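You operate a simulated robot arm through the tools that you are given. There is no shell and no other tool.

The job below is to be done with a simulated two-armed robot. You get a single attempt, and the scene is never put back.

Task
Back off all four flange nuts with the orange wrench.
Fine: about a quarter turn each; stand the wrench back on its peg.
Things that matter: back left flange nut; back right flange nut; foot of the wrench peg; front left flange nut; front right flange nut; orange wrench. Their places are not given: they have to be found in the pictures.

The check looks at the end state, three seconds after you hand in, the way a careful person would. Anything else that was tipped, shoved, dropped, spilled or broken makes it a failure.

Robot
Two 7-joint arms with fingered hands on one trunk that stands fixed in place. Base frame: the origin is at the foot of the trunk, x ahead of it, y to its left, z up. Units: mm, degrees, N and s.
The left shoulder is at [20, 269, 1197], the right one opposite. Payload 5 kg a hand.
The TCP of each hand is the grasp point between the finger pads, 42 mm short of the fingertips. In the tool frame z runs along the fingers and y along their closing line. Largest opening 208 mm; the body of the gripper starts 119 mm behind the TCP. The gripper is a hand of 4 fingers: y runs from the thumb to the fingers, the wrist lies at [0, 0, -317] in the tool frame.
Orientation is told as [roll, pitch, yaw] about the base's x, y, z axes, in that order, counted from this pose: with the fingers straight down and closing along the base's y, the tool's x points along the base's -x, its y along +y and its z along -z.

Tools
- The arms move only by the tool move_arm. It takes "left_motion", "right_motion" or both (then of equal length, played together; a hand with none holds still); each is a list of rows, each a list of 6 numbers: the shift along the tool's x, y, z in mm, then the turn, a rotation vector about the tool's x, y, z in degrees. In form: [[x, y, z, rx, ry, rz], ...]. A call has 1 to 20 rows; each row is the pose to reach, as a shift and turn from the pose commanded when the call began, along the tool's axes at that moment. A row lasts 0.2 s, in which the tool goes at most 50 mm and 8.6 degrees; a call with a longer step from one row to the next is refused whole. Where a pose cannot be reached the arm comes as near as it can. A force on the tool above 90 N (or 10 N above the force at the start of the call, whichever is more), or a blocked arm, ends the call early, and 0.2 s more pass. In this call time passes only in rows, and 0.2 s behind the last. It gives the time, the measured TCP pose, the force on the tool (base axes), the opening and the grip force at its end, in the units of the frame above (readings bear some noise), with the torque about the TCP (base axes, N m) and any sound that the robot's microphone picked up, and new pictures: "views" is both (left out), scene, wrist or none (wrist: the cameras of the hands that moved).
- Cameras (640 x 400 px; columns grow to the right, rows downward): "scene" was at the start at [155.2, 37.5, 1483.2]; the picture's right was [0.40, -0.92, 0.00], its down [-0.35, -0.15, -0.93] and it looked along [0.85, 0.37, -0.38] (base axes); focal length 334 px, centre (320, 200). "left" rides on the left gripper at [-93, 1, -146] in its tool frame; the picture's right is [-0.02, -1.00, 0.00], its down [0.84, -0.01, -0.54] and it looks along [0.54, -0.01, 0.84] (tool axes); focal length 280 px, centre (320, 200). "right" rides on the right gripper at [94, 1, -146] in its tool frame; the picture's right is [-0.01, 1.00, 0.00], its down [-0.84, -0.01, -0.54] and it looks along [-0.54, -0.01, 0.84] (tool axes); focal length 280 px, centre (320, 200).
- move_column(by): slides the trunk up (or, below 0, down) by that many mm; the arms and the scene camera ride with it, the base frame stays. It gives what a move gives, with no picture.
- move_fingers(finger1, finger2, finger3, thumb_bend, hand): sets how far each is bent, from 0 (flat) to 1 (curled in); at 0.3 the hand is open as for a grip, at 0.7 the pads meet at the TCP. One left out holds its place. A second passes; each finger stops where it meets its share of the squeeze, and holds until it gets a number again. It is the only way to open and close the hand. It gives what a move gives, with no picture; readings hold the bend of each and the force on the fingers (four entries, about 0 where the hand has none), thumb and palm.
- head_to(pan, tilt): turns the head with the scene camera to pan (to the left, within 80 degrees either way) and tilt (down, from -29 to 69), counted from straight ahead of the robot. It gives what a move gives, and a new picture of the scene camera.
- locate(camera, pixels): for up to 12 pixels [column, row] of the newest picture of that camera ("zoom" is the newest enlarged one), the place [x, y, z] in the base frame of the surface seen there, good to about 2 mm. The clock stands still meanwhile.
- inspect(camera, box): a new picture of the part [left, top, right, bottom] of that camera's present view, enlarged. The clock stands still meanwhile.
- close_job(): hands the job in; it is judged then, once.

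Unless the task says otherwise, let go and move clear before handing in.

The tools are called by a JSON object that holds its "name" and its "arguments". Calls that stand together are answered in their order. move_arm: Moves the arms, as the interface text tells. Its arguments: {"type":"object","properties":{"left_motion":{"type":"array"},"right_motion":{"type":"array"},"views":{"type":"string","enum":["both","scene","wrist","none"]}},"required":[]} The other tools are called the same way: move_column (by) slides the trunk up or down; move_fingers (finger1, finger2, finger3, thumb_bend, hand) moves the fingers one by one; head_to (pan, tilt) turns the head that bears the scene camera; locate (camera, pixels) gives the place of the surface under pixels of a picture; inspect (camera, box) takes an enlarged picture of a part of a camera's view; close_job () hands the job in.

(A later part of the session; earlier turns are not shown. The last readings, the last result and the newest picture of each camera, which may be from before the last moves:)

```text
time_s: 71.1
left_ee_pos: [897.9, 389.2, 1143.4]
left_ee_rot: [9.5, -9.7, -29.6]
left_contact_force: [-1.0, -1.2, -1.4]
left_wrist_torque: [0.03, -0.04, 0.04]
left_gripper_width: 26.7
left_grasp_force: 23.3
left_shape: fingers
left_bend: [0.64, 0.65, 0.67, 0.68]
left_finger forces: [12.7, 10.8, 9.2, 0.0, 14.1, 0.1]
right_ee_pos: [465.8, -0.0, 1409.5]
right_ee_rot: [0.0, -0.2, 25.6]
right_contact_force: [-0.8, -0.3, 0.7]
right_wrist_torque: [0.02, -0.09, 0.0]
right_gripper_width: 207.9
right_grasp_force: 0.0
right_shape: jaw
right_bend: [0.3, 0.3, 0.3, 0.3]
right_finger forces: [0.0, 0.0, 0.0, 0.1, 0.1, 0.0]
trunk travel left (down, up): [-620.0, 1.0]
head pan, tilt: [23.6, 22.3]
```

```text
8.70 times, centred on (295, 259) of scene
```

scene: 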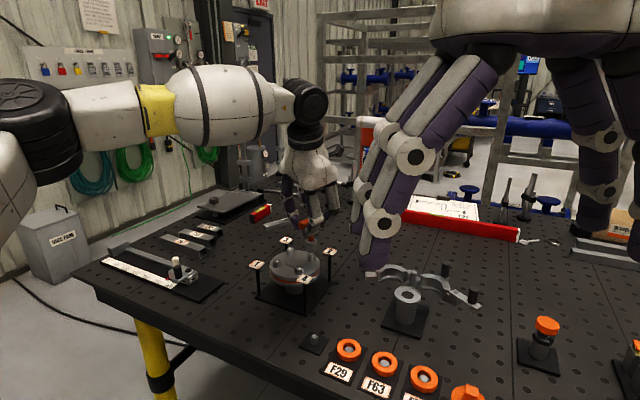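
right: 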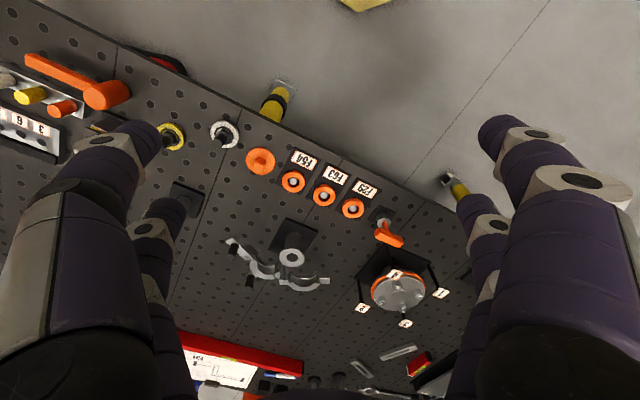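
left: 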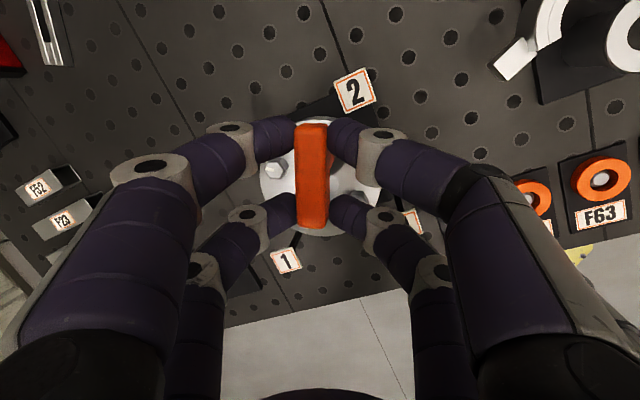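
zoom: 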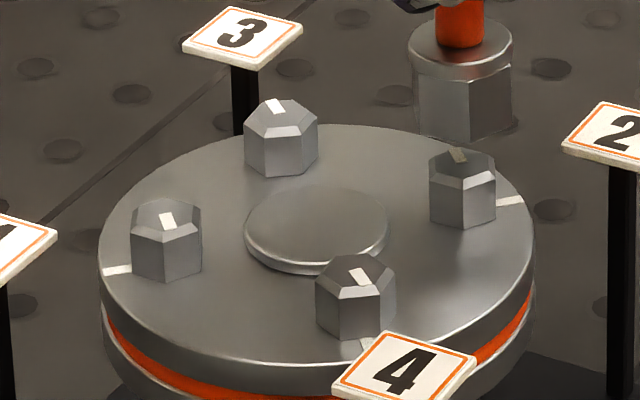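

The ring is now uniformly relaxed all round, and nut 2's mark points away to the back, a quarter turn CCW from its flange mark. Now I'll carry the wrench to above nut 3, winding back to yaw -65.

{"name": "move_arm", "arguments": {"left_motion": [[6.8, 13.7, 1.1, 1.2, -1.16, 6.9], [13.6, 27.4, 2.2, 2.4, -2.32, 13.8], [20.5, 41.2, 3.4, 3.6, -3.47, 20.8], [27.3, 54.9, 4.5, 4.8, -4.63, 27.7], [34.1, 68.6, 5.6, 6.0, -5.79, 34.6], [34.1, 68.6, 5.6, 6.0, -5.79, 34.6]], "views": "both"}}

{"name": "inspect", "arguments": {"camera": "scene", "box": [274, 232, 314, 258]}}

```text
time_s: 72.5
left_ee_pos: [903.4, 466.9, 1141.9]
left_ee_rot: [9.5, -9.6, -65.4]
left_contact_force: [0.4, -1.2, -1.6]
left_wrist_torque: [0.07, 0.04, 0.0]
left_gripper_width: 27.0
left_grasp_force: 23.4
left_shape: fingers
left_bend: [0.64, 0.65, 0.67, 0.68]
left_finger forces: [12.8, 10.7, 9.2, 0.0, 14.1, 0.1]
right_ee_pos: [467.2, -0.6, 1410.5]
right_ee_rot: [0.0, 0.1, 25.6]
right_contact_force: [0.1, -0.4, 0.6]
right_wrist_torque: [0.05, 0.03, -0.05]
right_gripper_width: 208.1
right_grasp_force: 0.1
right_shape: jaw
right_bend: [0.3, 0.3, 0.3, 0.3]
right_finger forces: [0.0, 0.1, 0.1, 0.1, 0.0, 0.1]
trunk travel left (down, up): [-620.0, 1.0]
head pan, tilt: [23.6, 22.3]
```

scene: 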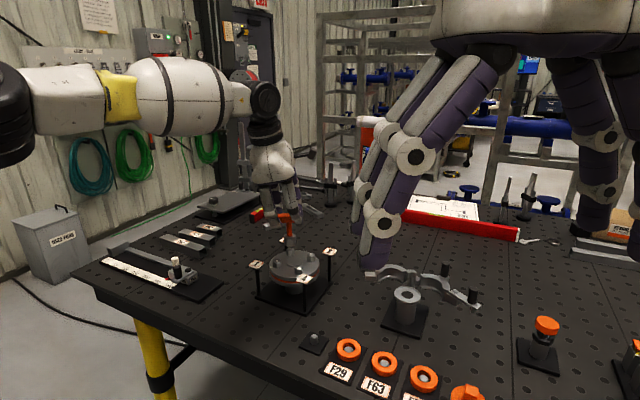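
left: 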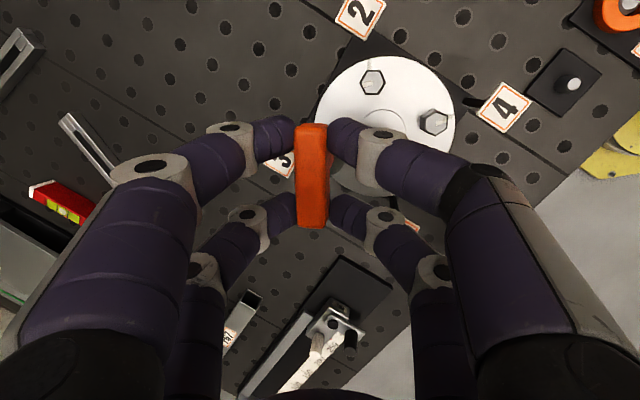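

```text
15.38 times, centred on (294, 245) of scene
```

zoom: 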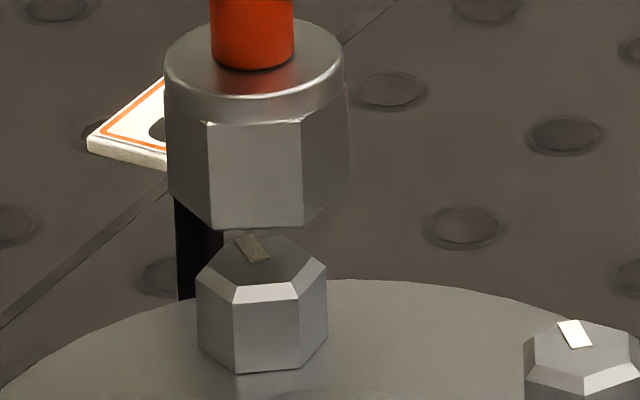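

The socket is over nut 3. I'll measure the offset between sleeve and nut faces.

{"name": "locate", "arguments": {"camera": "zoom", "pixels": [[222, 160], [255, 160], [290, 160], [224, 210], [258, 210], [292, 210], [243, 315], [266, 315], [290, 315], [245, 355], [268, 355], [292, 355]]}}

{"name": "locate", "arguments": {"camera": "zoom", "pixels": [[180, 150], [195, 180], [320, 140], [325, 180], [335, 160], [210, 315], [218, 345], [312, 310], [315, 340], [255, 222], [250, 20], [254, 60]]}}

```text
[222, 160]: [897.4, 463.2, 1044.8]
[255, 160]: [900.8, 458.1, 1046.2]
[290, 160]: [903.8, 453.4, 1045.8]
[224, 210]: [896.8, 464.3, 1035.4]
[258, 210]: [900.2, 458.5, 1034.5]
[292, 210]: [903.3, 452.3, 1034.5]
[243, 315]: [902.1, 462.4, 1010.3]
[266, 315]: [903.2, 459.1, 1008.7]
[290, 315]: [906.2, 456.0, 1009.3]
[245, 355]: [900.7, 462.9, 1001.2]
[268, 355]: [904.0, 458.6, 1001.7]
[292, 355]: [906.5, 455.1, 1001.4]
```

```text
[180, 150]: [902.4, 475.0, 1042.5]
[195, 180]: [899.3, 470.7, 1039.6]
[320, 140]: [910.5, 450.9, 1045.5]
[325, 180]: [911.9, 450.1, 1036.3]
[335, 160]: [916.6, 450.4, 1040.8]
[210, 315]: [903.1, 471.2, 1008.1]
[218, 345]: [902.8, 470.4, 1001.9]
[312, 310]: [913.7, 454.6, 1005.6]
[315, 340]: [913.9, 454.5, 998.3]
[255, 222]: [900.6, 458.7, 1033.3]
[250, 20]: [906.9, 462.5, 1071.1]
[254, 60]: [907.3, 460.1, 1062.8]
```

The offset is within about half a millimetre and the phase is the same as before. I'll lower 20 mm to the chamfer and look.

{"name": "move_arm", "arguments": {"left_motion": [[0.9, -0.8, 4.9, 0, 0, 0], [1.7, -1.6, 9.7, 0, 0, 0], [2.5, -2.4, 14.6, 0, 0, 0], [3.4, -3.25, 19.4, 0, 0, 0]], "views": "scene"}}

{"name": "inspect", "arguments": {"camera": "scene", "box": [276, 242, 304, 260]}}

```text
time_s: 73.5
left_ee_pos: [903.4, 467.1, 1121.0]
left_ee_rot: [9.5, -9.7, -65.1]
left_contact_force: [-1.2, 1.1, -2.2]
left_wrist_torque: [0.07, 0.13, -0.03]
left_gripper_width: 26.8
left_grasp_force: 23.9
left_shape: fingers
left_bend: [0.64, 0.65, 0.67, 0.68]
left_finger forces: [12.8, 10.7, 9.6, 0.0, 14.1, 0.0]
right_ee_pos: [466.7, 0.1, 1408.8]
right_ee_rot: [0.0, 0.0, 25.6]
right_contact_force: [0.4, -0.2, -0.2]
right_wrist_torque: [-0.04, 0.0, -0.02]
right_gripper_width: 207.7
right_grasp_force: 0.1
right_shape: jaw
right_bend: [0.3, 0.3, 0.3, 0.3]
right_finger forces: [0.1, 0.1, 0.0, 0.0, 0.1, 0.1]
trunk travel left (down, up): [-620.0, 1.0]
head pan, tilt: [23.6, 22.3]
```

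scene: 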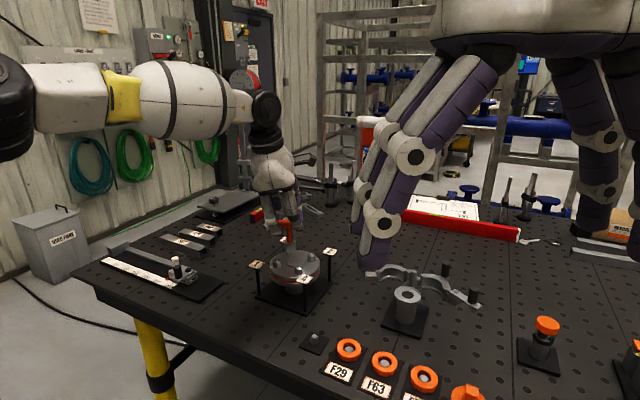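

```text
16.00 times, centred on (290, 251) of scene
```

zoom: 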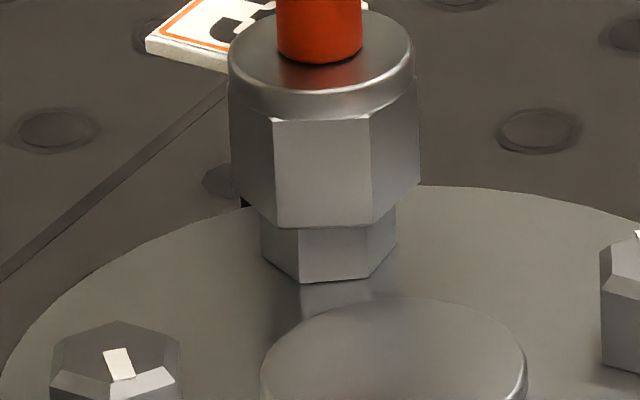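

Edge spacing says nut 3 is about 4 degrees CCW of the sleeve, so the wrench has lagged slightly in the grip. I'll rotate +4 degrees in place and recheck before lowering.

{"name": "move_arm", "arguments": {"left_motion": [[-0.8, -0.15, -1.4, -0.67, 0.65, -3.89], [-0.8, -0.15, -1.4, -0.67, 0.65, -3.89]], "views": "none"}}

{"name": "inspect", "arguments": {"camera": "scene", "box": [276, 242, 304, 260]}}

```text
time_s: 74.1
left_ee_pos: [904.6, 467.2, 1122.2]
left_ee_rot: [9.2, -9.7, -61.2]
left_contact_force: [-1.0, -0.4, -2.9]
left_wrist_torque: [-0.08, 0.08, 0.0]
left_gripper_width: 27.0
left_grasp_force: 23.7
left_shape: fingers
left_bend: [0.64, 0.65, 0.67, 0.68]
left_finger forces: [12.8, 10.7, 9.6, 0.0, 14.6, 0.0]
right_ee_pos: [466.7, 0.6, 1408.7]
right_ee_rot: [0.0, 0.0, 25.5]
right_contact_force: [0.0, 0.7, -0.8]
right_wrist_torque: [-0.07, 0.01, -0.04]
right_gripper_width: 208.0
right_grasp_force: 0.2
right_shape: jaw
right_bend: [0.3, 0.3, 0.3, 0.3]
right_finger forces: [0.0, 0.0, 0.1, 0.1, 0.1, 0.0]
trunk travel left (down, up): [-620.0, 1.0]
head pan, tilt: [23.6, 22.3]
```

```text
16.00 times, centred on (290, 251) of scene
```

zoom: 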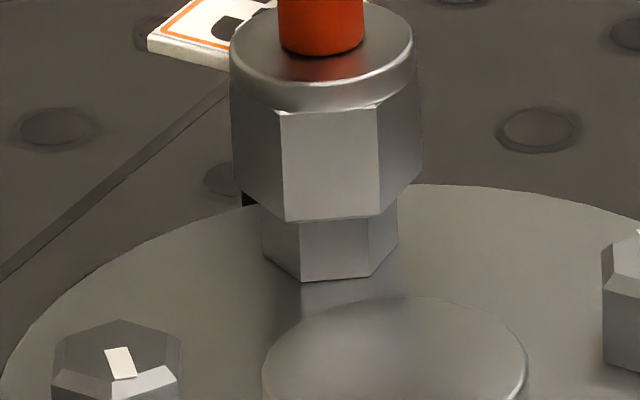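

Now sleeve (50/42) and nut (37/29) match in phase and centre. I'll lower 13.5 mm in two steps.

{"name": "move_arm", "arguments": {"left_motion": [[0.4, -0.4, 2.3, 0, 0, 0], [0.8, -0.75, 4.6, 0, 0, 0], [1.2, -1.1, 6.8, 0, 0, 0]], "views": "none"}}

{"name": "move_arm", "arguments": {"left_motion": [[0.4, -0.4, 2.3, 0, 0, 0], [0.8, -0.75, 4.6, 0, 0, 0], [1.1, -1.05, 6.3, 0, 0, 0]], "views": "none"}}

{"name": "inspect", "arguments": {"camera": "scene", "box": [276, 242, 304, 260]}}

```text
time_s: 74.9
left_ee_pos: [902.5, 468.0, 1117.0]
left_ee_rot: [9.3, -9.8, -61.2]
left_contact_force: [-1.6, -0.6, -1.8]
left_wrist_torque: [-0.1, 0.08, -0.02]
left_gripper_width: 26.8
left_grasp_force: 24.1
left_shape: fingers
left_bend: [0.64, 0.65, 0.67, 0.68]
left_finger forces: [12.9, 10.7, 9.8, 0.0, 14.7, 0.0]
right_ee_pos: [467.8, 0.8, 1409.6]
right_ee_rot: [-0.1, 0.0, 25.6]
right_contact_force: [0.0, 0.2, 0.9]
right_wrist_torque: [-0.05, 0.0, 0.0]
right_gripper_width: 207.9
right_grasp_force: 0.1
right_shape: jaw
right_bend: [0.3, 0.3, 0.3, 0.3]
right_finger forces: [0.1, 0.1, 0.0, 0.0, 0.1, 0.0]
trunk travel left (down, up): [-620.0, 1.0]
head pan, tilt: [23.6, 22.3]
```

```text
time_s: 75.7
left_ee_pos: [904.3, 466.3, 1109.8]
left_ee_rot: [9.3, -9.6, -61.3]
left_contact_force: [-1.4, 0.7, -2.3]
left_wrist_torque: [0.02, 0.23, 0.01]
left_gripper_width: 26.8
left_grasp_force: 23.8
left_shape: fingers
left_bend: [0.64, 0.65, 0.67, 0.68]
left_finger forces: [12.8, 10.8, 10.3, 0.0, 14.6, 0.1]
right_ee_pos: [468.6, -0.0, 1409.7]
right_ee_rot: [0.1, 0.0, 25.6]
right_contact_force: [1.2, 0.6, -0.1]
right_wrist_torque: [0.03, 0.01, 0.03]
right_gripper_width: 207.7
right_grasp_force: 0.1
right_shape: jaw
right_bend: [0.3, 0.3, 0.3, 0.3]
right_finger forces: [0.1, 0.0, 0.0, 0.0, 0.0, 0.0]
trunk travel left (down, up): [-620.0, 1.0]
head pan, tilt: [23.6, 22.3]
```

```text
16.00 times, centred on (290, 251) of scene
```

zoom: 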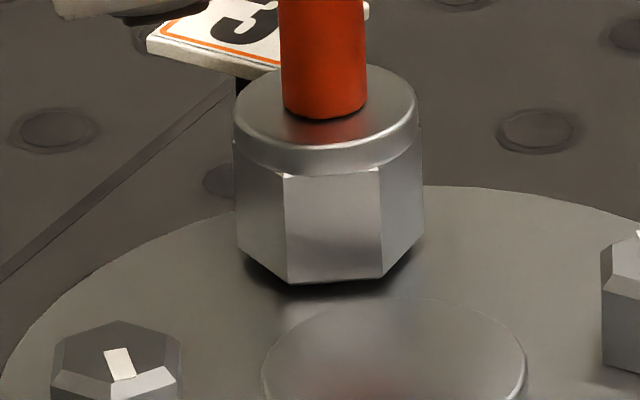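

Seated on nut 3. I'll turn the first stroke of 57 degrees CCW (to yaw about -4), within the tested reach.

{"name": "move_arm", "arguments": {"left_motion": [[-0.68, -0.49, 0.04, -0.84, 0.81, -4.86], [-1.4, -0.91, 0.09, -1.69, 1.63, -9.72], [-2.16, -1.27, 0.16, -2.53, 2.44, -14.58], [-2.94, -1.57, 0.25, -3.37, 3.25, -19.44], [-3.74, -1.79, 0.35, -4.21, 4.07, -24.3], [-4.55, -1.95, 0.46, -5.06, 4.88, -29.2], [-5.38, -2.04, 0.59, -5.9, 5.69, -34.0], [-6.2, -2.05, 0.73, -6.74, 6.5, -38.9], [-7.03, -1.99, 0.89, -7.58, 7.32, -43.7], [-7.84, -1.86, 1.05, -8.43, 8.13, -48.6], [-8.63, -1.66, 1.22, -9.27, 8.94, -53.5], [-8.95, -1.56, 1.29, -9.6, 9.27, -55.4]], "views": "scene"}}

{"name": "inspect", "arguments": {"camera": "scene", "box": [260, 236, 330, 282]}}

```text
time_s: 78.3
left_ee_pos: [907.3, 458.2, 1109.6]
left_ee_rot: [9.5, -9.6, -4.1]
left_contact_force: [-4.1, -1.7, -1.2]
left_wrist_torque: [-0.11, 0.37, -0.06]
left_gripper_width: 26.6
left_grasp_force: 24.8
left_shape: fingers
left_bend: [0.64, 0.65, 0.67, 0.68]
left_finger forces: [12.0, 11.8, 11.0, 0.1, 15.2, 0.2]
right_ee_pos: [468.3, 0.5, 1409.2]
right_ee_rot: [0.0, 0.0, 25.6]
right_contact_force: [-0.4, 0.4, 0.6]
right_wrist_torque: [-0.01, 0.01, -0.01]
right_gripper_width: 207.9
right_grasp_force: 0.0
right_shape: jaw
right_bend: [0.3, 0.3, 0.3, 0.3]
right_finger forces: [0.1, 0.0, 0.0, 0.1, 0.0, 0.0]
trunk travel left (down, up): [-620.0, 1.0]
head pan, tilt: [23.6, 22.3]
```

scene: 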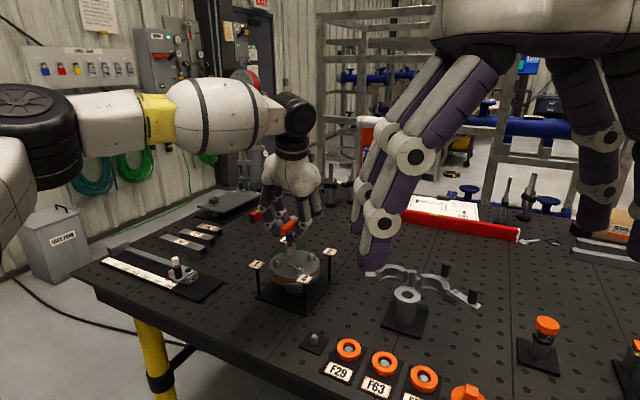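

```text
8.70 times, centred on (295, 259) of scene
```

zoom: 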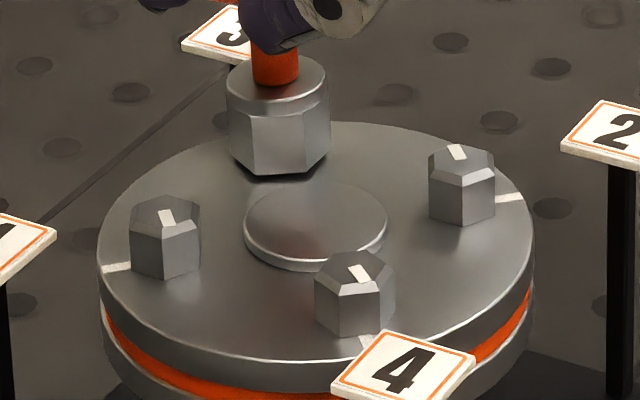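

First stroke on nut 3 done cleanly. I'll lift 22 mm and index back 65 degrees (60 plus the play).

{"name": "move_arm", "arguments": {"left_motion": [[-1.2, 1.2, -7.1, 0, 0, 0], [-2.5, 2.4, -14.3, 0, 0, 0], [-3.7, 3.6, -21.4, 0, 0, 0], [-2.7, 4.5, -21.4, 1.37, -1.32, 7.9], [-1.8, 5.5, -21.4, 2.74, -2.64, 15.8], [-1.1, 6.7, -21.3, 4.11, -3.96, 23.7], [-0.5, 7.9, -21.2, 5.48, -5.29, 31.6], [-0.1, 9.2, -21.1, 6.85, -6.61, 39.5], [0.1, 10.6, -20.9, 8.21, -7.93, 47.4], [0.1, 11.9, -20.7, 9.58, -9.25, 55.3], [-0.1, 13.2, -20.4, 10.95, -10.57, 63.2]], "views": "scene"}}

{"name": "inspect", "arguments": {"camera": "scene", "box": [276, 240, 304, 258]}}

```text
time_s: 80.7
left_ee_pos: [904.0, 468.4, 1131.6]
left_ee_rot: [9.4, -9.7, -69.5]
left_contact_force: [-0.4, 0.0, -3.0]
left_wrist_torque: [-0.04, 0.04, 0.0]
left_gripper_width: 26.6
left_grasp_force: 23.3
left_shape: fingers
left_bend: [0.64, 0.65, 0.67, 0.68]
left_finger forces: [12.5, 11.2, 9.6, 0.1, 14.0, 0.2]
right_ee_pos: [467.6, 0.7, 1407.9]
right_ee_rot: [0.0, 0.0, 25.7]
right_contact_force: [0.2, 0.0, -0.1]
right_wrist_torque: [-0.01, 0.03, 0.01]
right_gripper_width: 207.9
right_grasp_force: 0.1
right_shape: jaw
right_bend: [0.3, 0.3, 0.3, 0.3]
right_finger forces: [0.0, 0.2, 0.0, 0.0, 0.0, 0.0]
trunk travel left (down, up): [-620.0, 1.0]
head pan, tilt: [23.6, 22.3]
```

scene: 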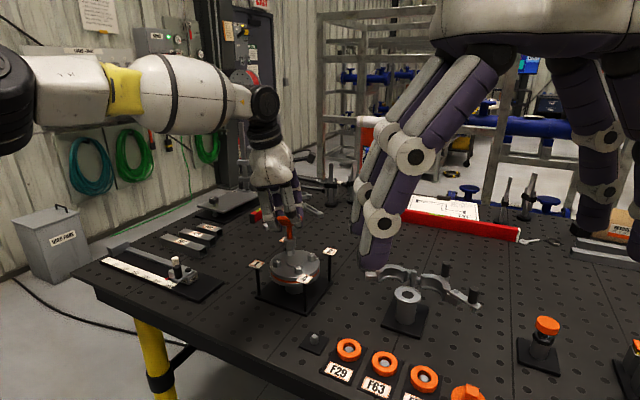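

```text
16.00 times, centred on (290, 249) of scene
```

zoom: 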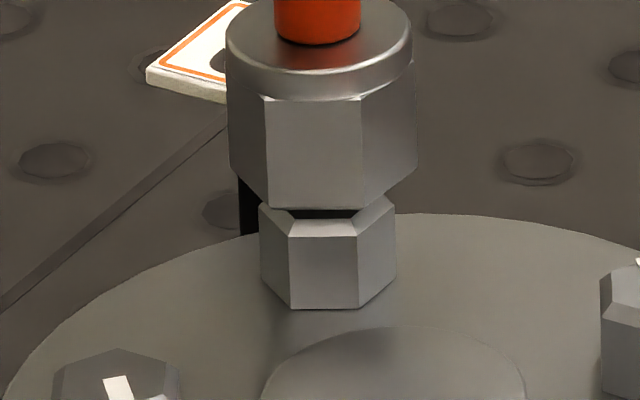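

The nut has turned about 53 degrees and the sleeve is 2.6 degrees CW of it, well centred. I'll rotate +2.5 degrees and lower in stages.

{"name": "move_arm", "arguments": {"left_motion": [[-0.3, -0.25, 0, -0.42, 0.41, -2.43], [0.4, -0.95, 4.2, -0.42, 0.41, -2.43], [1.2, -1.7, 8.7, -0.42, 0.41, -2.43]], "views": "none"}}

{"name": "inspect", "arguments": {"camera": "scene", "box": [276, 240, 304, 258]}}

```text
time_s: 81.5
left_ee_pos: [905.1, 467.1, 1121.7]
left_ee_rot: [9.5, -9.7, -66.8]
left_contact_force: [0.0, -0.5, -2.0]
left_wrist_torque: [0.03, 0.11, -0.01]
left_gripper_width: 27.0
left_grasp_force: 24.7
left_shape: fingers
left_bend: [0.63, 0.65, 0.67, 0.71]
left_finger forces: [12.8, 11.5, 10.0, 0.1, 14.7, 0.1]
right_ee_pos: [466.8, -0.1, 1408.8]
right_ee_rot: [0.0, 0.0, 25.6]
right_contact_force: [0.8, -1.2, 0.2]
right_wrist_torque: [0.02, -0.01, -0.01]
right_gripper_width: 207.7
right_grasp_force: 0.0
right_shape: jaw
right_bend: [0.3, 0.3, 0.3, 0.3]
right_finger forces: [0.0, 0.1, 0.1, 0.0, 0.1, 0.0]
trunk travel left (down, up): [-620.0, 1.0]
head pan, tilt: [23.6, 22.3]
```

```text
16.00 times, centred on (290, 249) of scene
```

zoom: 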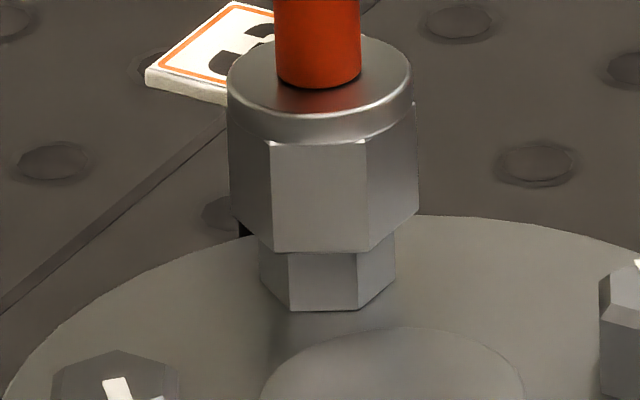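

Alignment looks good, but the thumb's bend changed from 0.68 to 0.71. I'll check the grip in the left camera before going on.

{"name": "inspect", "arguments": {"camera": "left", "box": [230, 90, 410, 250]}}

{"name": "inspect", "arguments": {"camera": "scene", "box": [260, 200, 320, 250]}}

```text
2.50 times, centred on (320, 170) of left
```

zoom: 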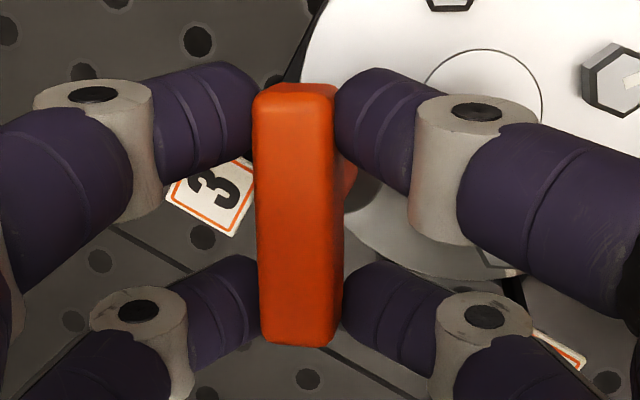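

```text
8.00 times, centred on (290, 225) of scene
```

zoom: 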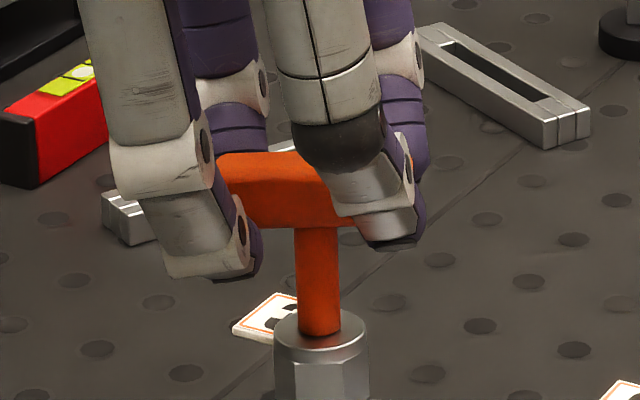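

All four tips are still on the bar, so I'll seat the socket first and then re-squeeze. Lowering 12.5 mm now.

{"name": "move_arm", "arguments": {"left_motion": [[0.4, -0.4, 2.3, 0, 0, 0], [0.8, -0.75, 4.6, 0, 0, 0], [1.1, -1.05, 6.3, 0, 0, 0]], "views": "none"}}

{"name": "move_arm", "arguments": {"left_motion": [[0.4, -0.4, 2.3, 0, 0, 0], [0.8, -0.75, 4.6, 0, 0, 0], [1.0, -1.0, 5.8, 0, 0, 0]], "views": "none"}}

{"name": "inspect", "arguments": {"camera": "scene", "box": [276, 240, 304, 258]}}

```text
time_s: 82.3
left_ee_pos: [904.0, 468.8, 1117.5]
left_ee_rot: [9.3, -9.7, -66.8]
left_contact_force: [-0.5, 0.3, -2.1]
left_wrist_torque: [-0.01, 0.08, 0.03]
left_gripper_width: 26.9
left_grasp_force: 24.3
left_shape: fingers
left_bend: [0.63, 0.65, 0.67, 0.71]
left_finger forces: [12.6, 11.3, 10.1, 0.0, 14.5, 0.0]
right_ee_pos: [467.3, -0.8, 1410.0]
right_ee_rot: [0.1, 0.0, 25.6]
right_contact_force: [-0.4, -0.5, -0.8]
right_wrist_torque: [0.01, 0.0, 0.01]
right_gripper_width: 207.9
right_grasp_force: 0.1
right_shape: jaw
right_bend: [0.3, 0.3, 0.3, 0.3]
right_finger forces: [0.0, 0.0, 0.1, 0.1, 0.0, 0.1]
trunk travel left (down, up): [-620.0, 1.0]
head pan, tilt: [23.6, 22.3]
```

```text
time_s: 83.1
left_ee_pos: [906.1, 467.1, 1110.2]
left_ee_rot: [9.5, -9.8, -66.8]
left_contact_force: [-0.1, 0.7, -1.9]
left_wrist_torque: [0.02, 0.14, -0.02]
left_gripper_width: 26.8
left_grasp_force: 24.6
left_shape: fingers
left_bend: [0.63, 0.65, 0.67, 0.71]
left_finger forces: [12.9, 11.5, 10.4, 0.1, 14.9, 0.0]
right_ee_pos: [467.4, 0.2, 1409.7]
right_ee_rot: [0.0, 0.0, 25.6]
right_contact_force: [0.2, -0.1, -0.3]
right_wrist_torque: [0.01, -0.01, 0.03]
right_gripper_width: 207.9
right_grasp_force: 0.0
right_shape: jaw
right_bend: [0.3, 0.3, 0.3, 0.3]
right_finger forces: [0.1, 0.0, 0.1, 0.0, 0.0, 0.0]
trunk travel left (down, up): [-620.0, 1.0]
head pan, tilt: [23.6, 22.3]
```

```text
16.00 times, centred on (290, 249) of scene
```

zoom: 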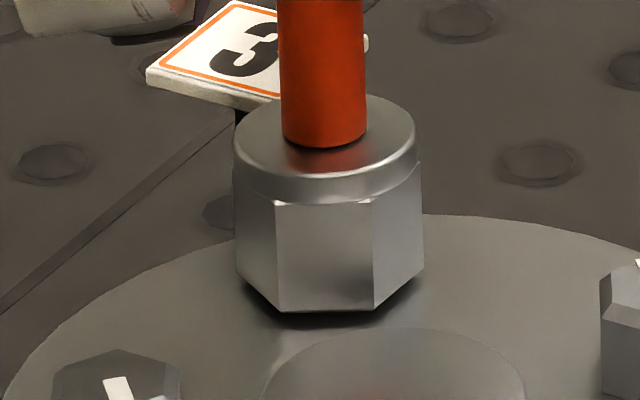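

Seated again on nut 3. I'll turn 43 degrees (37 needed plus play), then lift off.

{"name": "move_arm", "arguments": {"left_motion": [[-0.68, -0.49, 0.04, -0.84, 0.81, -4.86], [-1.4, -0.91, 0.09, -1.69, 1.63, -9.72], [-2.16, -1.27, 0.16, -2.53, 2.44, -14.58], [-2.94, -1.57, 0.25, -3.37, 3.25, -19.44], [-3.74, -1.79, 0.35, -4.21, 4.07, -24.3], [-4.55, -1.95, 0.46, -5.06, 4.88, -29.2], [-5.38, -2.04, 0.59, -5.9, 5.69, -34.0], [-6.2, -2.05, 0.73, -6.74, 6.5, -38.9], [-6.7, -2.03, 0.82, -7.25, 6.99, -41.8]], "views": "none"}}

{"name": "move_arm", "arguments": {"left_motion": [[-1.2, 1.2, -7.1, 0, 0, 0], [-2.5, 2.4, -14.3, 0, 0, 0], [-4.2, 4.1, -24.3, 0, 0, 0], [-5.4, 5.2, -31.1, 0, 0, 0]], "views": "both"}}

{"name": "inspect", "arguments": {"camera": "scene", "box": [260, 236, 330, 282]}}

```text
time_s: 85.1
left_ee_pos: [904.7, 458.4, 1112.3]
left_ee_rot: [9.5, -9.7, -23.7]
left_contact_force: [-8.3, -7.6, -2.0]
left_wrist_torque: [-0.33, 0.12, -1.14]
left_gripper_width: 26.7
left_grasp_force: 27.9
left_shape: fingers
left_bend: [0.65, 0.64, 0.69, 0.67]
left_finger forces: [8.4, 14.5, 5.4, 0.1, 27.5, 0.0]
right_ee_pos: [466.3, -1.4, 1409.7]
right_ee_rot: [0.0, -0.2, 25.6]
right_contact_force: [0.7, -0.3, -0.5]
right_wrist_torque: [-0.01, -0.04, 0.01]
right_gripper_width: 207.9
right_grasp_force: 0.1
right_shape: jaw
right_bend: [0.3, 0.3, 0.3, 0.3]
right_finger forces: [0.1, 0.0, 0.0, 0.0, 0.0, 0.0]
trunk travel left (down, up): [-620.0, 1.0]
head pan, tilt: [23.6, 22.3]
```

```text
time_s: 86.1
left_ee_pos: [906.4, 462.8, 1144.0]
left_ee_rot: [9.4, -9.7, -23.7]
left_contact_force: [0.5, 0.2, -0.4]
left_wrist_torque: [0.01, 0.0, -0.01]
left_gripper_width: 6.4
left_grasp_force: 0.1
left_shape: fingers
left_bend: [0.71, 0.7, 0.71, 0.73]
left_finger forces: [0.0, 0.0, 0.0, 0.0, 0.1, 0.0]
right_ee_pos: [468.9, 0.7, 1408.8]
right_ee_rot: [0.0, -0.1, 25.6]
right_contact_force: [0.2, 0.7, 0.1]
right_wrist_torque: [-0.04, 0.03, 0.03]
right_gripper_width: 208.0
right_grasp_force: 0.1
right_shape: jaw
right_bend: [0.3, 0.3, 0.3, 0.3]
right_finger forces: [0.1, 0.1, 0.1, 0.0, 0.0, 0.1]
trunk travel left (down, up): [-620.0, 1.0]
head pan, tilt: [23.6, 22.3]
```

scene: 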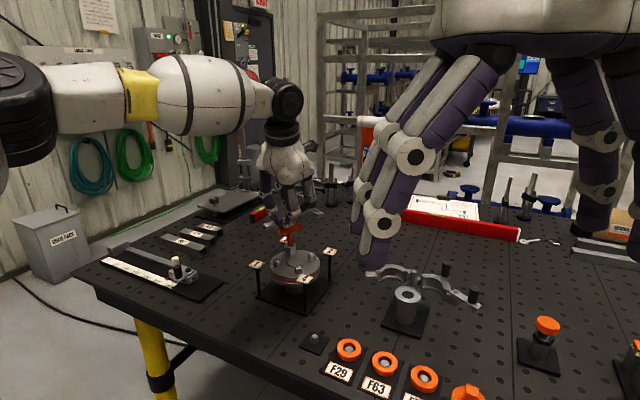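
left: 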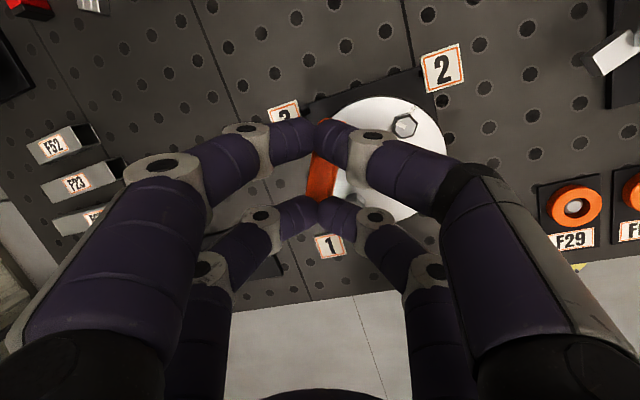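

```text
8.70 times, centred on (295, 259) of scene
```

zoom: 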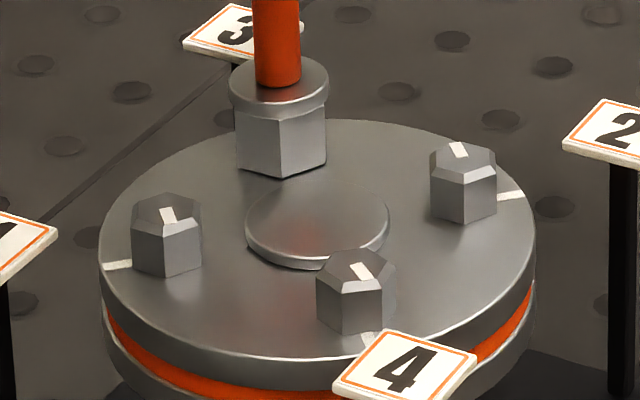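

The nut reached about 90 degrees and came up firm; the bar slipped out of the tips, and the wrench now stands by itself on nut 3 with the hand empty. I'll rise further, open the fingers and look.

{"name": "move_arm", "arguments": {"left_motion": [[-5, 4.9, -29.2, 0, 0, 0], [-10.1, 9.8, -58.3, 0, 0, 0]], "views": "none"}}

{"name": "move_fingers", "arguments": {"hand": "left", "finger1": 0.58, "finger2": 0.58, "finger3": 0.58, "thumb_bend": 0.58}}

{"name": "inspect", "arguments": {"camera": "left", "box": [0, 0, 640, 400]}}

{"name": "inspect", "arguments": {"camera": "scene", "box": [260, 210, 330, 282]}}

```text
time_s: 86.7
left_ee_pos: [906.3, 461.7, 1204.0]
left_ee_rot: [9.5, -9.7, -23.9]
left_contact_force: [0.5, -0.2, -0.9]
left_wrist_torque: [0.05, 0.01, -0.01]
left_gripper_width: 6.3
left_grasp_force: 0.1
left_shape: fingers
left_bend: [0.71, 0.7, 0.71, 0.73]
left_finger forces: [0.0, 0.1, 0.0, 0.0, 0.1, 0.0]
right_ee_pos: [467.7, 0.4, 1409.8]
right_ee_rot: [0.0, -0.1, 25.6]
right_contact_force: [-0.5, -1.0, 0.9]
right_wrist_torque: [0.01, 0.01, 0.0]
right_gripper_width: 207.9
right_grasp_force: 0.2
right_shape: jaw
right_bend: [0.3, 0.3, 0.3, 0.3]
right_finger forces: [0.0, 0.0, 0.0, 0.0, 0.0, 0.1]
trunk travel left (down, up): [-620.0, 1.0]
head pan, tilt: [23.6, 22.3]
```

```text
time_s: 87.7
left_ee_pos: [906.4, 461.8, 1202.9]
left_ee_rot: [9.5, -9.7, -23.8]
left_contact_force: [1.0, 0.2, 0.7]
left_wrist_torque: [0.02, 0.01, 0.02]
left_gripper_width: 75.3
left_grasp_force: 0.0
left_shape: fingers
left_bend: [0.57, 0.57, 0.57, 0.57]
left_finger forces: [0.1, 0.0, 0.1, 0.0, 0.1, 0.1]
right_ee_pos: [466.7, 0.1, 1408.9]
right_ee_rot: [0.0, 0.1, 25.6]
right_contact_force: [0.1, -0.8, -0.4]
right_wrist_torque: [0.04, 0.02, 0.05]
right_gripper_width: 207.9
right_grasp_force: 0.1
right_shape: jaw
right_bend: [0.3, 0.3, 0.3, 0.3]
right_finger forces: [0.1, 0.0, 0.1, 0.1, 0.1, 0.0]
trunk travel left (down, up): [-620.0, 1.0]
head pan, tilt: [23.6, 22.3]
```

```text
1.00 times, centred on (320, 200) of left (not enlarged: the box is as wide or as high as the picture)
```

zoom: 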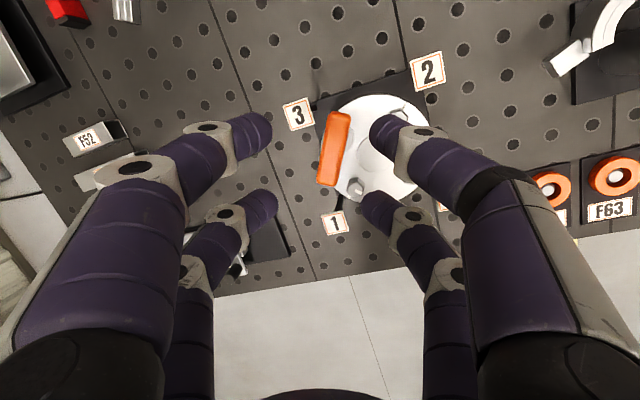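

```text
5.56 times, centred on (295, 246) of scene
```

zoom: 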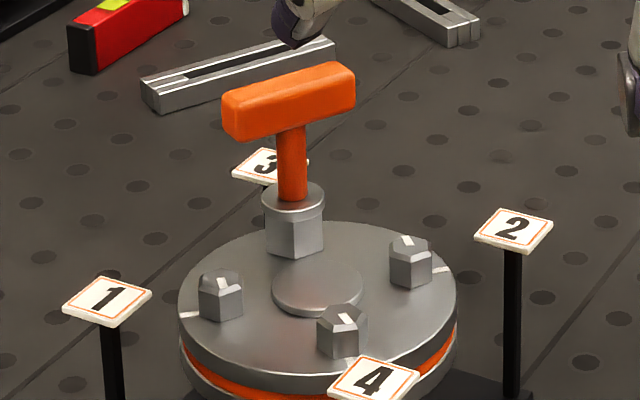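

The wrench stands on nut 3 and its bar lies at roughly 146 degrees, about 10 degrees short of the hand's final yaw. I'll measure the socket's phase on the nut to learn nut 3's real angle.

{"name": "inspect", "arguments": {"camera": "scene", "box": [276, 236, 310, 258]}}

{"name": "inspect", "arguments": {"camera": "left", "box": [300, 85, 440, 205]}}

{"name": "locate", "arguments": {"camera": "zoom", "pixels": [[160, 140], [205, 140], [130, 300], [180, 305], [185, 130], [152, 318], [145, 220], [192, 220], [240, 360], [460, 130], [250, 200], [150, 160]]}}

```text
16.00 times, centred on (293, 247) of scene
```

zoom: 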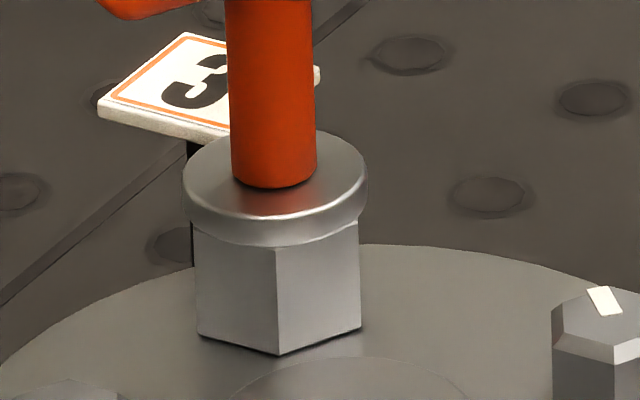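

```text
3.33 times, centred on (370, 145) of left
```

zoom: 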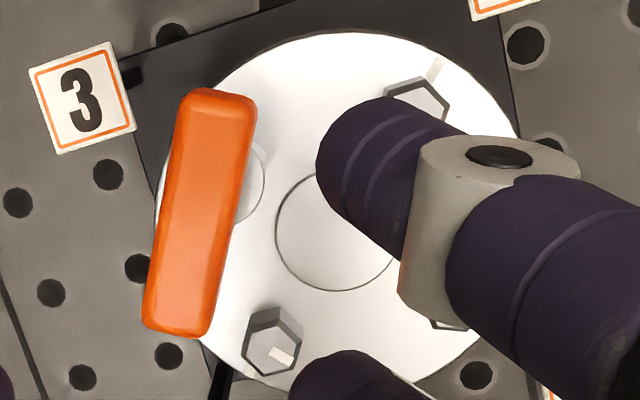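

```text
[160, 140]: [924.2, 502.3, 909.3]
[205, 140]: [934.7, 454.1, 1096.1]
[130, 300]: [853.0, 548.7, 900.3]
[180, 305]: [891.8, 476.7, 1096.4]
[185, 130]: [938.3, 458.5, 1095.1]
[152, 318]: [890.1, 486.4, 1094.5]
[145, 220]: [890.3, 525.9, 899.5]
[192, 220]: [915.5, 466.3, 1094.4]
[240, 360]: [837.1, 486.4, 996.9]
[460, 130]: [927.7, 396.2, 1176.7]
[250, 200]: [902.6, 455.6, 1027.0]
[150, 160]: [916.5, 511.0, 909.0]
```

The bar reads about 149 degrees, which puts nut 3 near 88 degrees of turn, so it is done. I'll locate the bar's ends and edges precisely to re-grip it.

{"name": "locate", "arguments": {"camera": "zoom", "pixels": [[222, 100], [178, 325], [200, 212], [192, 105], [250, 115], [150, 315], [208, 325], [175, 200], [225, 220], [200, 93], [240, 97], [190, 260]]}}

{"name": "inspect", "arguments": {"camera": "scene", "box": [272, 212, 312, 240]}}

```text
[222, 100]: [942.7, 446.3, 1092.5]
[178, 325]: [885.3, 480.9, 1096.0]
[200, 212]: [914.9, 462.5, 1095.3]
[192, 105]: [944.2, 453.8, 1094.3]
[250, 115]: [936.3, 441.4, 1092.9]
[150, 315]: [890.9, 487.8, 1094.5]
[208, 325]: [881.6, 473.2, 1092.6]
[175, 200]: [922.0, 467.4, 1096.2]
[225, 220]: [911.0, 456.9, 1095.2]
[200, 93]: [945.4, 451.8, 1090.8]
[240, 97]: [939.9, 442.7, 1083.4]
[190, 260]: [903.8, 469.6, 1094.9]
```

```text
14.29 times, centred on (292, 226) of scene
```

zoom: 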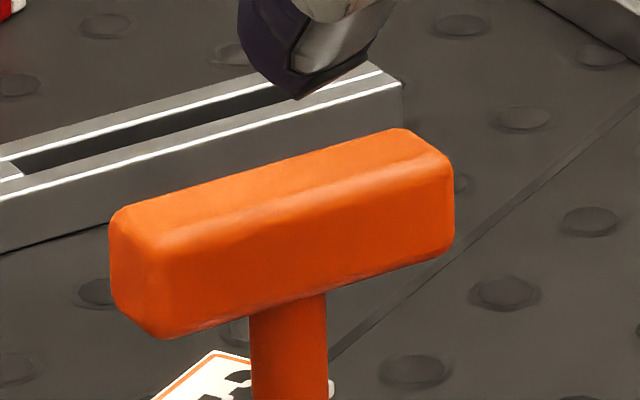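

The bar's centre is (914, 463.6), direction 148.9 degrees, nearly upright. I'll square the hand to it with no roll this time, [0, -9, -31], so the pinch is level; first the reorientation up here.

{"name": "move_arm", "arguments": {"left_motion": [[0, 0, 0, 5.3, -0.3, 3.6], [0, 0, 0, 10.7, -0.5, 7.1]], "views": "none"}}

```text
time_s: 88.3
left_ee_pos: [906.2, 460.9, 1203.3]
left_ee_rot: [-0.1, -9.6, -31.0]
left_contact_force: [1.3, -0.5, 0.3]
left_wrist_torque: [0.03, 0.07, 0.01]
left_gripper_width: 75.5
left_grasp_force: 0.0
left_shape: fingers
left_bend: [0.57, 0.57, 0.57, 0.57]
left_finger forces: [0.0, 0.1, 0.0, 0.0, 0.0, 0.0]
right_ee_pos: [467.2, 1.5, 1408.4]
right_ee_rot: [-0.1, 0.1, 25.6]
right_contact_force: [1.1, 0.1, -0.6]
right_wrist_torque: [-0.05, 0.09, -0.01]
right_gripper_width: 207.9
right_grasp_force: 0.1
right_shape: jaw
right_bend: [0.3, 0.3, 0.3, 0.3]
right_finger forces: [0.0, 0.1, 0.0, 0.0, 0.0, 0.0]
trunk travel left (down, up): [-620.0, 1.0]
head pan, tilt: [23.6, 22.3]
```

Orientation is [-0.1, -9.6, -31.0]. I'll descend 53 mm to just above the bar and check alignment.

{"name": "move_arm", "arguments": {"left_motion": [[2.7, 0.8, 17.5, 0, 0, 0], [5.4, 1.6, 35, 0, 0, 0], [8.1, 2.35, 52.5, 0, 0, 0], [8.1, 2.35, 52.5, 0, 0, 0]], "views": "wrist"}}

{"name": "inspect", "arguments": {"camera": "left", "box": [230, 70, 410, 240]}}

{"name": "locate", "arguments": {"camera": "left", "pixels": [[272, 132], [370, 133], [276, 207], [364, 208], [320, 110], [320, 130], [320, 150], [320, 170], [310, 140], [330, 140], [268, 125], [374, 126]]}}

```text
time_s: 89.3
left_ee_pos: [907.6, 462.2, 1148.2]
left_ee_rot: [0.0, -9.6, -30.9]
left_contact_force: [-1.0, 0.1, 1.3]
left_wrist_torque: [0.0, -0.01, -0.01]
left_gripper_width: 75.5
left_grasp_force: 0.0
left_shape: fingers
left_bend: [0.57, 0.57, 0.57, 0.57]
left_finger forces: [0.1, 0.0, 0.1, 0.0, 0.0, 0.0]
right_ee_pos: [467.6, 0.2, 1410.1]
right_ee_rot: [-0.1, -0.1, 25.6]
right_contact_force: [-0.8, 0.5, 0.6]
right_wrist_torque: [0.0, -0.05, 0.0]
right_gripper_width: 207.6
right_grasp_force: 0.2
right_shape: jaw
right_bend: [0.3, 0.3, 0.3, 0.3]
right_finger forces: [0.0, 0.0, 0.0, 0.0, 0.1, 0.0]
trunk travel left (down, up): [-620.0, 1.0]
head pan, tilt: [23.6, 22.3]
```

left: 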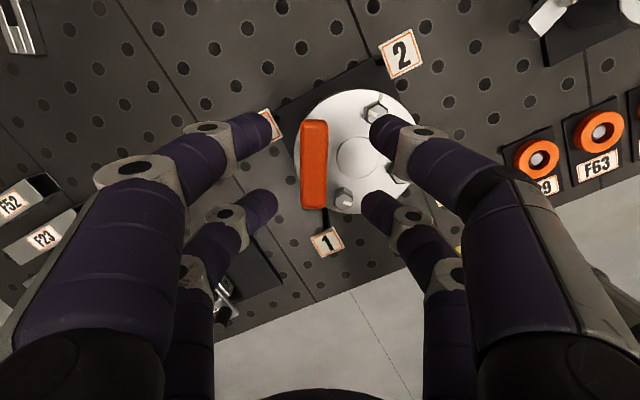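

```text
2.35 times, centred on (320, 155) of left
```

zoom: 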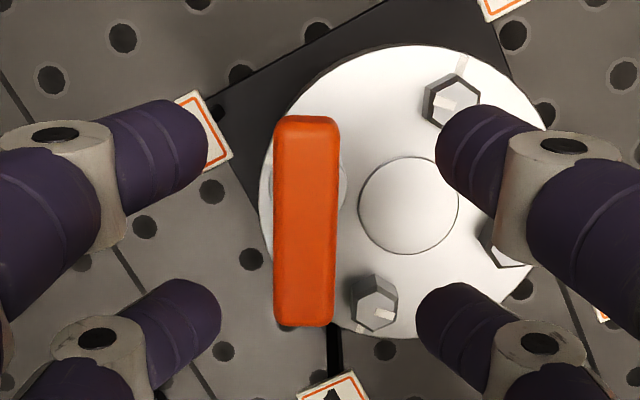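

```text
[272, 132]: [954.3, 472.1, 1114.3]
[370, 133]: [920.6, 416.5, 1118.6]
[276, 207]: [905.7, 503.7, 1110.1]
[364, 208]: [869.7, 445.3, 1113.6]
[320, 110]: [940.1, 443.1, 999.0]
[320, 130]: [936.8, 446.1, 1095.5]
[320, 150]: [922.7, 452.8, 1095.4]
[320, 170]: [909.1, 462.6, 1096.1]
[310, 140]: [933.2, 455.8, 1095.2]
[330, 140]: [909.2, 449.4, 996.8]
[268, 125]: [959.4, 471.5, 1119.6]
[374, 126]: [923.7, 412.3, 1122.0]
```

Tips' midpoint is (912.6, 459.4) with the bar centred at (914, 463.6) and yaw matching. I'll shift 2.3 mm toward the finger side, 1 mm along the bar, and descend 36 mm to grip height.

{"name": "move_arm", "arguments": {"left_motion": [[1.8, 0.6, 8.9, 0, 0, 0], [3.5, 1.2, 17.8, 0, 0, 0], [5.2, 1.7, 26.6, 0, 0, 0], [7, 2.3, 35.5, 0, 0, 0]], "views": "wrist"}}

{"name": "inspect", "arguments": {"camera": "left", "box": [230, 80, 410, 250]}}

```text
time_s: 90.3
left_ee_pos: [908.5, 465.5, 1113.9]
left_ee_rot: [-0.1, -9.6, -31.0]
left_contact_force: [0.5, -0.6, 0.6]
left_wrist_torque: [-0.01, 0.0, -0.01]
left_gripper_width: 75.5
left_grasp_force: 0.1
left_shape: fingers
left_bend: [0.57, 0.57, 0.57, 0.57]
left_finger forces: [0.0, 0.0, 0.0, 0.1, 0.0, 0.0]
right_ee_pos: [466.3, -0.2, 1409.4]
right_ee_rot: [0.0, 0.0, 25.6]
right_contact_force: [-1.3, 0.1, 0.4]
right_wrist_torque: [0.02, 0.07, 0.04]
right_gripper_width: 208.3
right_grasp_force: 0.0
right_shape: jaw
right_bend: [0.3, 0.3, 0.3, 0.3]
right_finger forces: [0.1, 0.0, 0.0, 0.0, 0.1, 0.1]
trunk travel left (down, up): [-620.0, 1.0]
head pan, tilt: [23.6, 22.3]
```

left: 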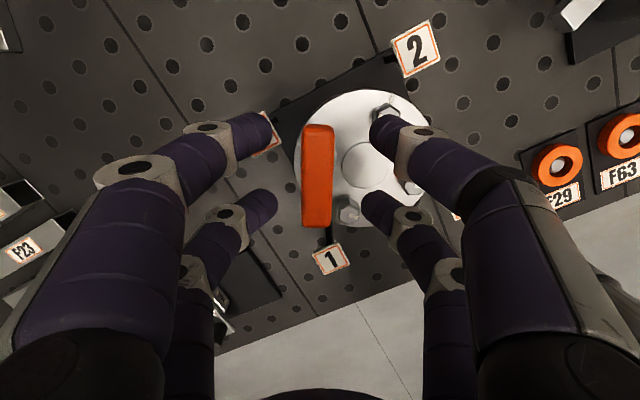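

```text
2.35 times, centred on (320, 165) of left
```

zoom: 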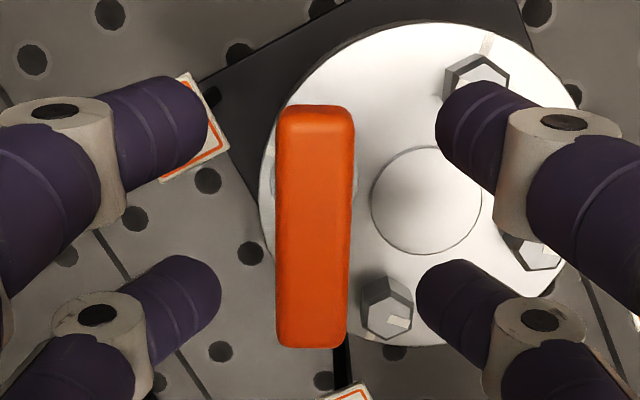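

The bar is nicely between the tips. I'll close in two stages so both sides touch together.

{"name": "move_fingers", "arguments": {"hand": "left", "finger1": 0.64, "finger2": 0.64, "finger3": 0.655, "thumb_bend": 0.655}}

{"name": "inspect", "arguments": {"camera": "left", "box": [230, 80, 410, 250]}}

```text
time_s: 91.3
left_ee_pos: [907.5, 464.7, 1113.7]
left_ee_rot: [-0.1, -9.6, -31.0]
left_contact_force: [0.7, 0.5, -1.1]
left_wrist_torque: [0.0, -0.03, 0.03]
left_gripper_width: 38.1
left_grasp_force: 0.1
left_shape: fingers
left_bend: [0.64, 0.64, 0.65, 0.65]
left_finger forces: [0.0, 0.0, 0.0, 0.0, 0.0, 0.0]
right_ee_pos: [467.5, 0.3, 1409.4]
right_ee_rot: [0.0, 0.0, 25.6]
right_contact_force: [-0.5, -0.4, 0.0]
right_wrist_torque: [0.01, 0.01, -0.01]
right_gripper_width: 207.7
right_grasp_force: 0.1
right_shape: jaw
right_bend: [0.3, 0.3, 0.3, 0.3]
right_finger forces: [0.1, 0.0, 0.0, 0.0, 0.1, 0.0]
trunk travel left (down, up): [-620.0, 1.0]
head pan, tilt: [23.6, 22.3]
```

```text
2.35 times, centred on (320, 165) of left
```

zoom: 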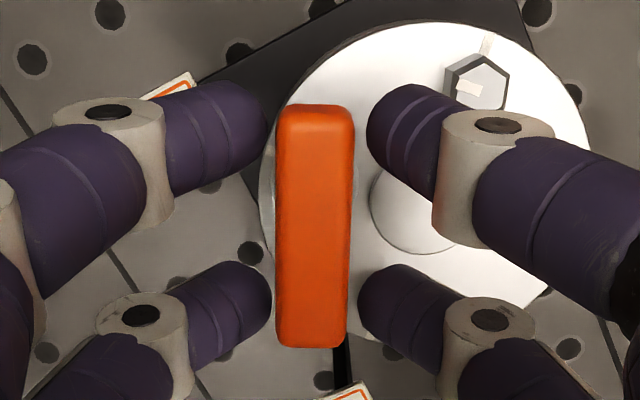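

Gaps are small and nearly equal on both sides. Now I'll squeeze.

{"name": "move_fingers", "arguments": {"hand": "left", "finger1": 0.78, "finger2": 0.78, "finger3": 0.78, "thumb_bend": 0.78}}

{"name": "inspect", "arguments": {"camera": "left", "box": [230, 80, 410, 250]}}

{"name": "inspect", "arguments": {"camera": "scene", "box": [270, 214, 320, 260]}}

```text
time_s: 92.3
left_ee_pos: [907.1, 467.4, 1112.8]
left_ee_rot: [-0.1, -9.5, -31.1]
left_contact_force: [-3.6, 0.3, -4.4]
left_wrist_torque: [0.32, 0.17, -0.18]
left_gripper_width: 26.7
left_grasp_force: 25.2
left_shape: fingers
left_bend: [0.62, 0.64, 0.69, 0.68]
left_finger forces: [12.2, 12.7, 8.1, 0.0, 17.7, 0.0]
right_ee_pos: [468.2, 0.9, 1410.0]
right_ee_rot: [0.0, -0.1, 25.5]
right_contact_force: [0.7, 1.1, -0.4]
right_wrist_torque: [0.0, 0.03, 0.0]
right_gripper_width: 207.8
right_grasp_force: 0.1
right_shape: jaw
right_bend: [0.3, 0.3, 0.3, 0.3]
right_finger forces: [0.0, 0.0, 0.1, 0.0, 0.0, 0.0]
trunk travel left (down, up): [-620.0, 1.0]
head pan, tilt: [23.6, 22.3]
```

```text
2.35 times, centred on (320, 165) of left
```

zoom: 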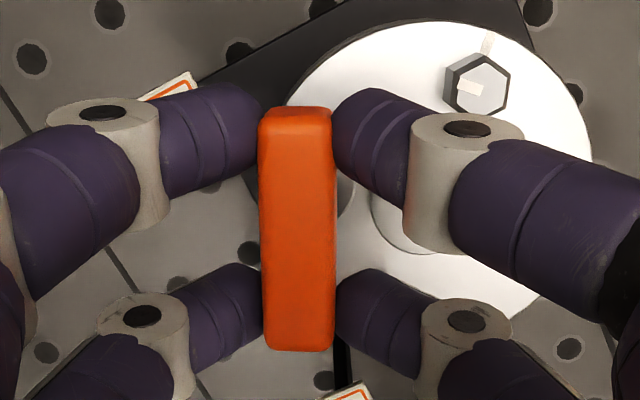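

```text
8.70 times, centred on (295, 237) of scene
```

zoom: 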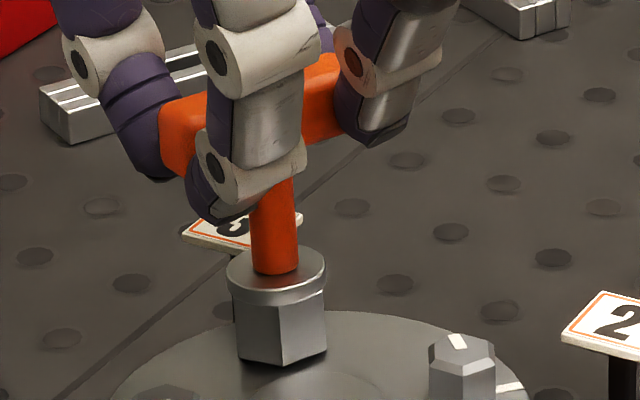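

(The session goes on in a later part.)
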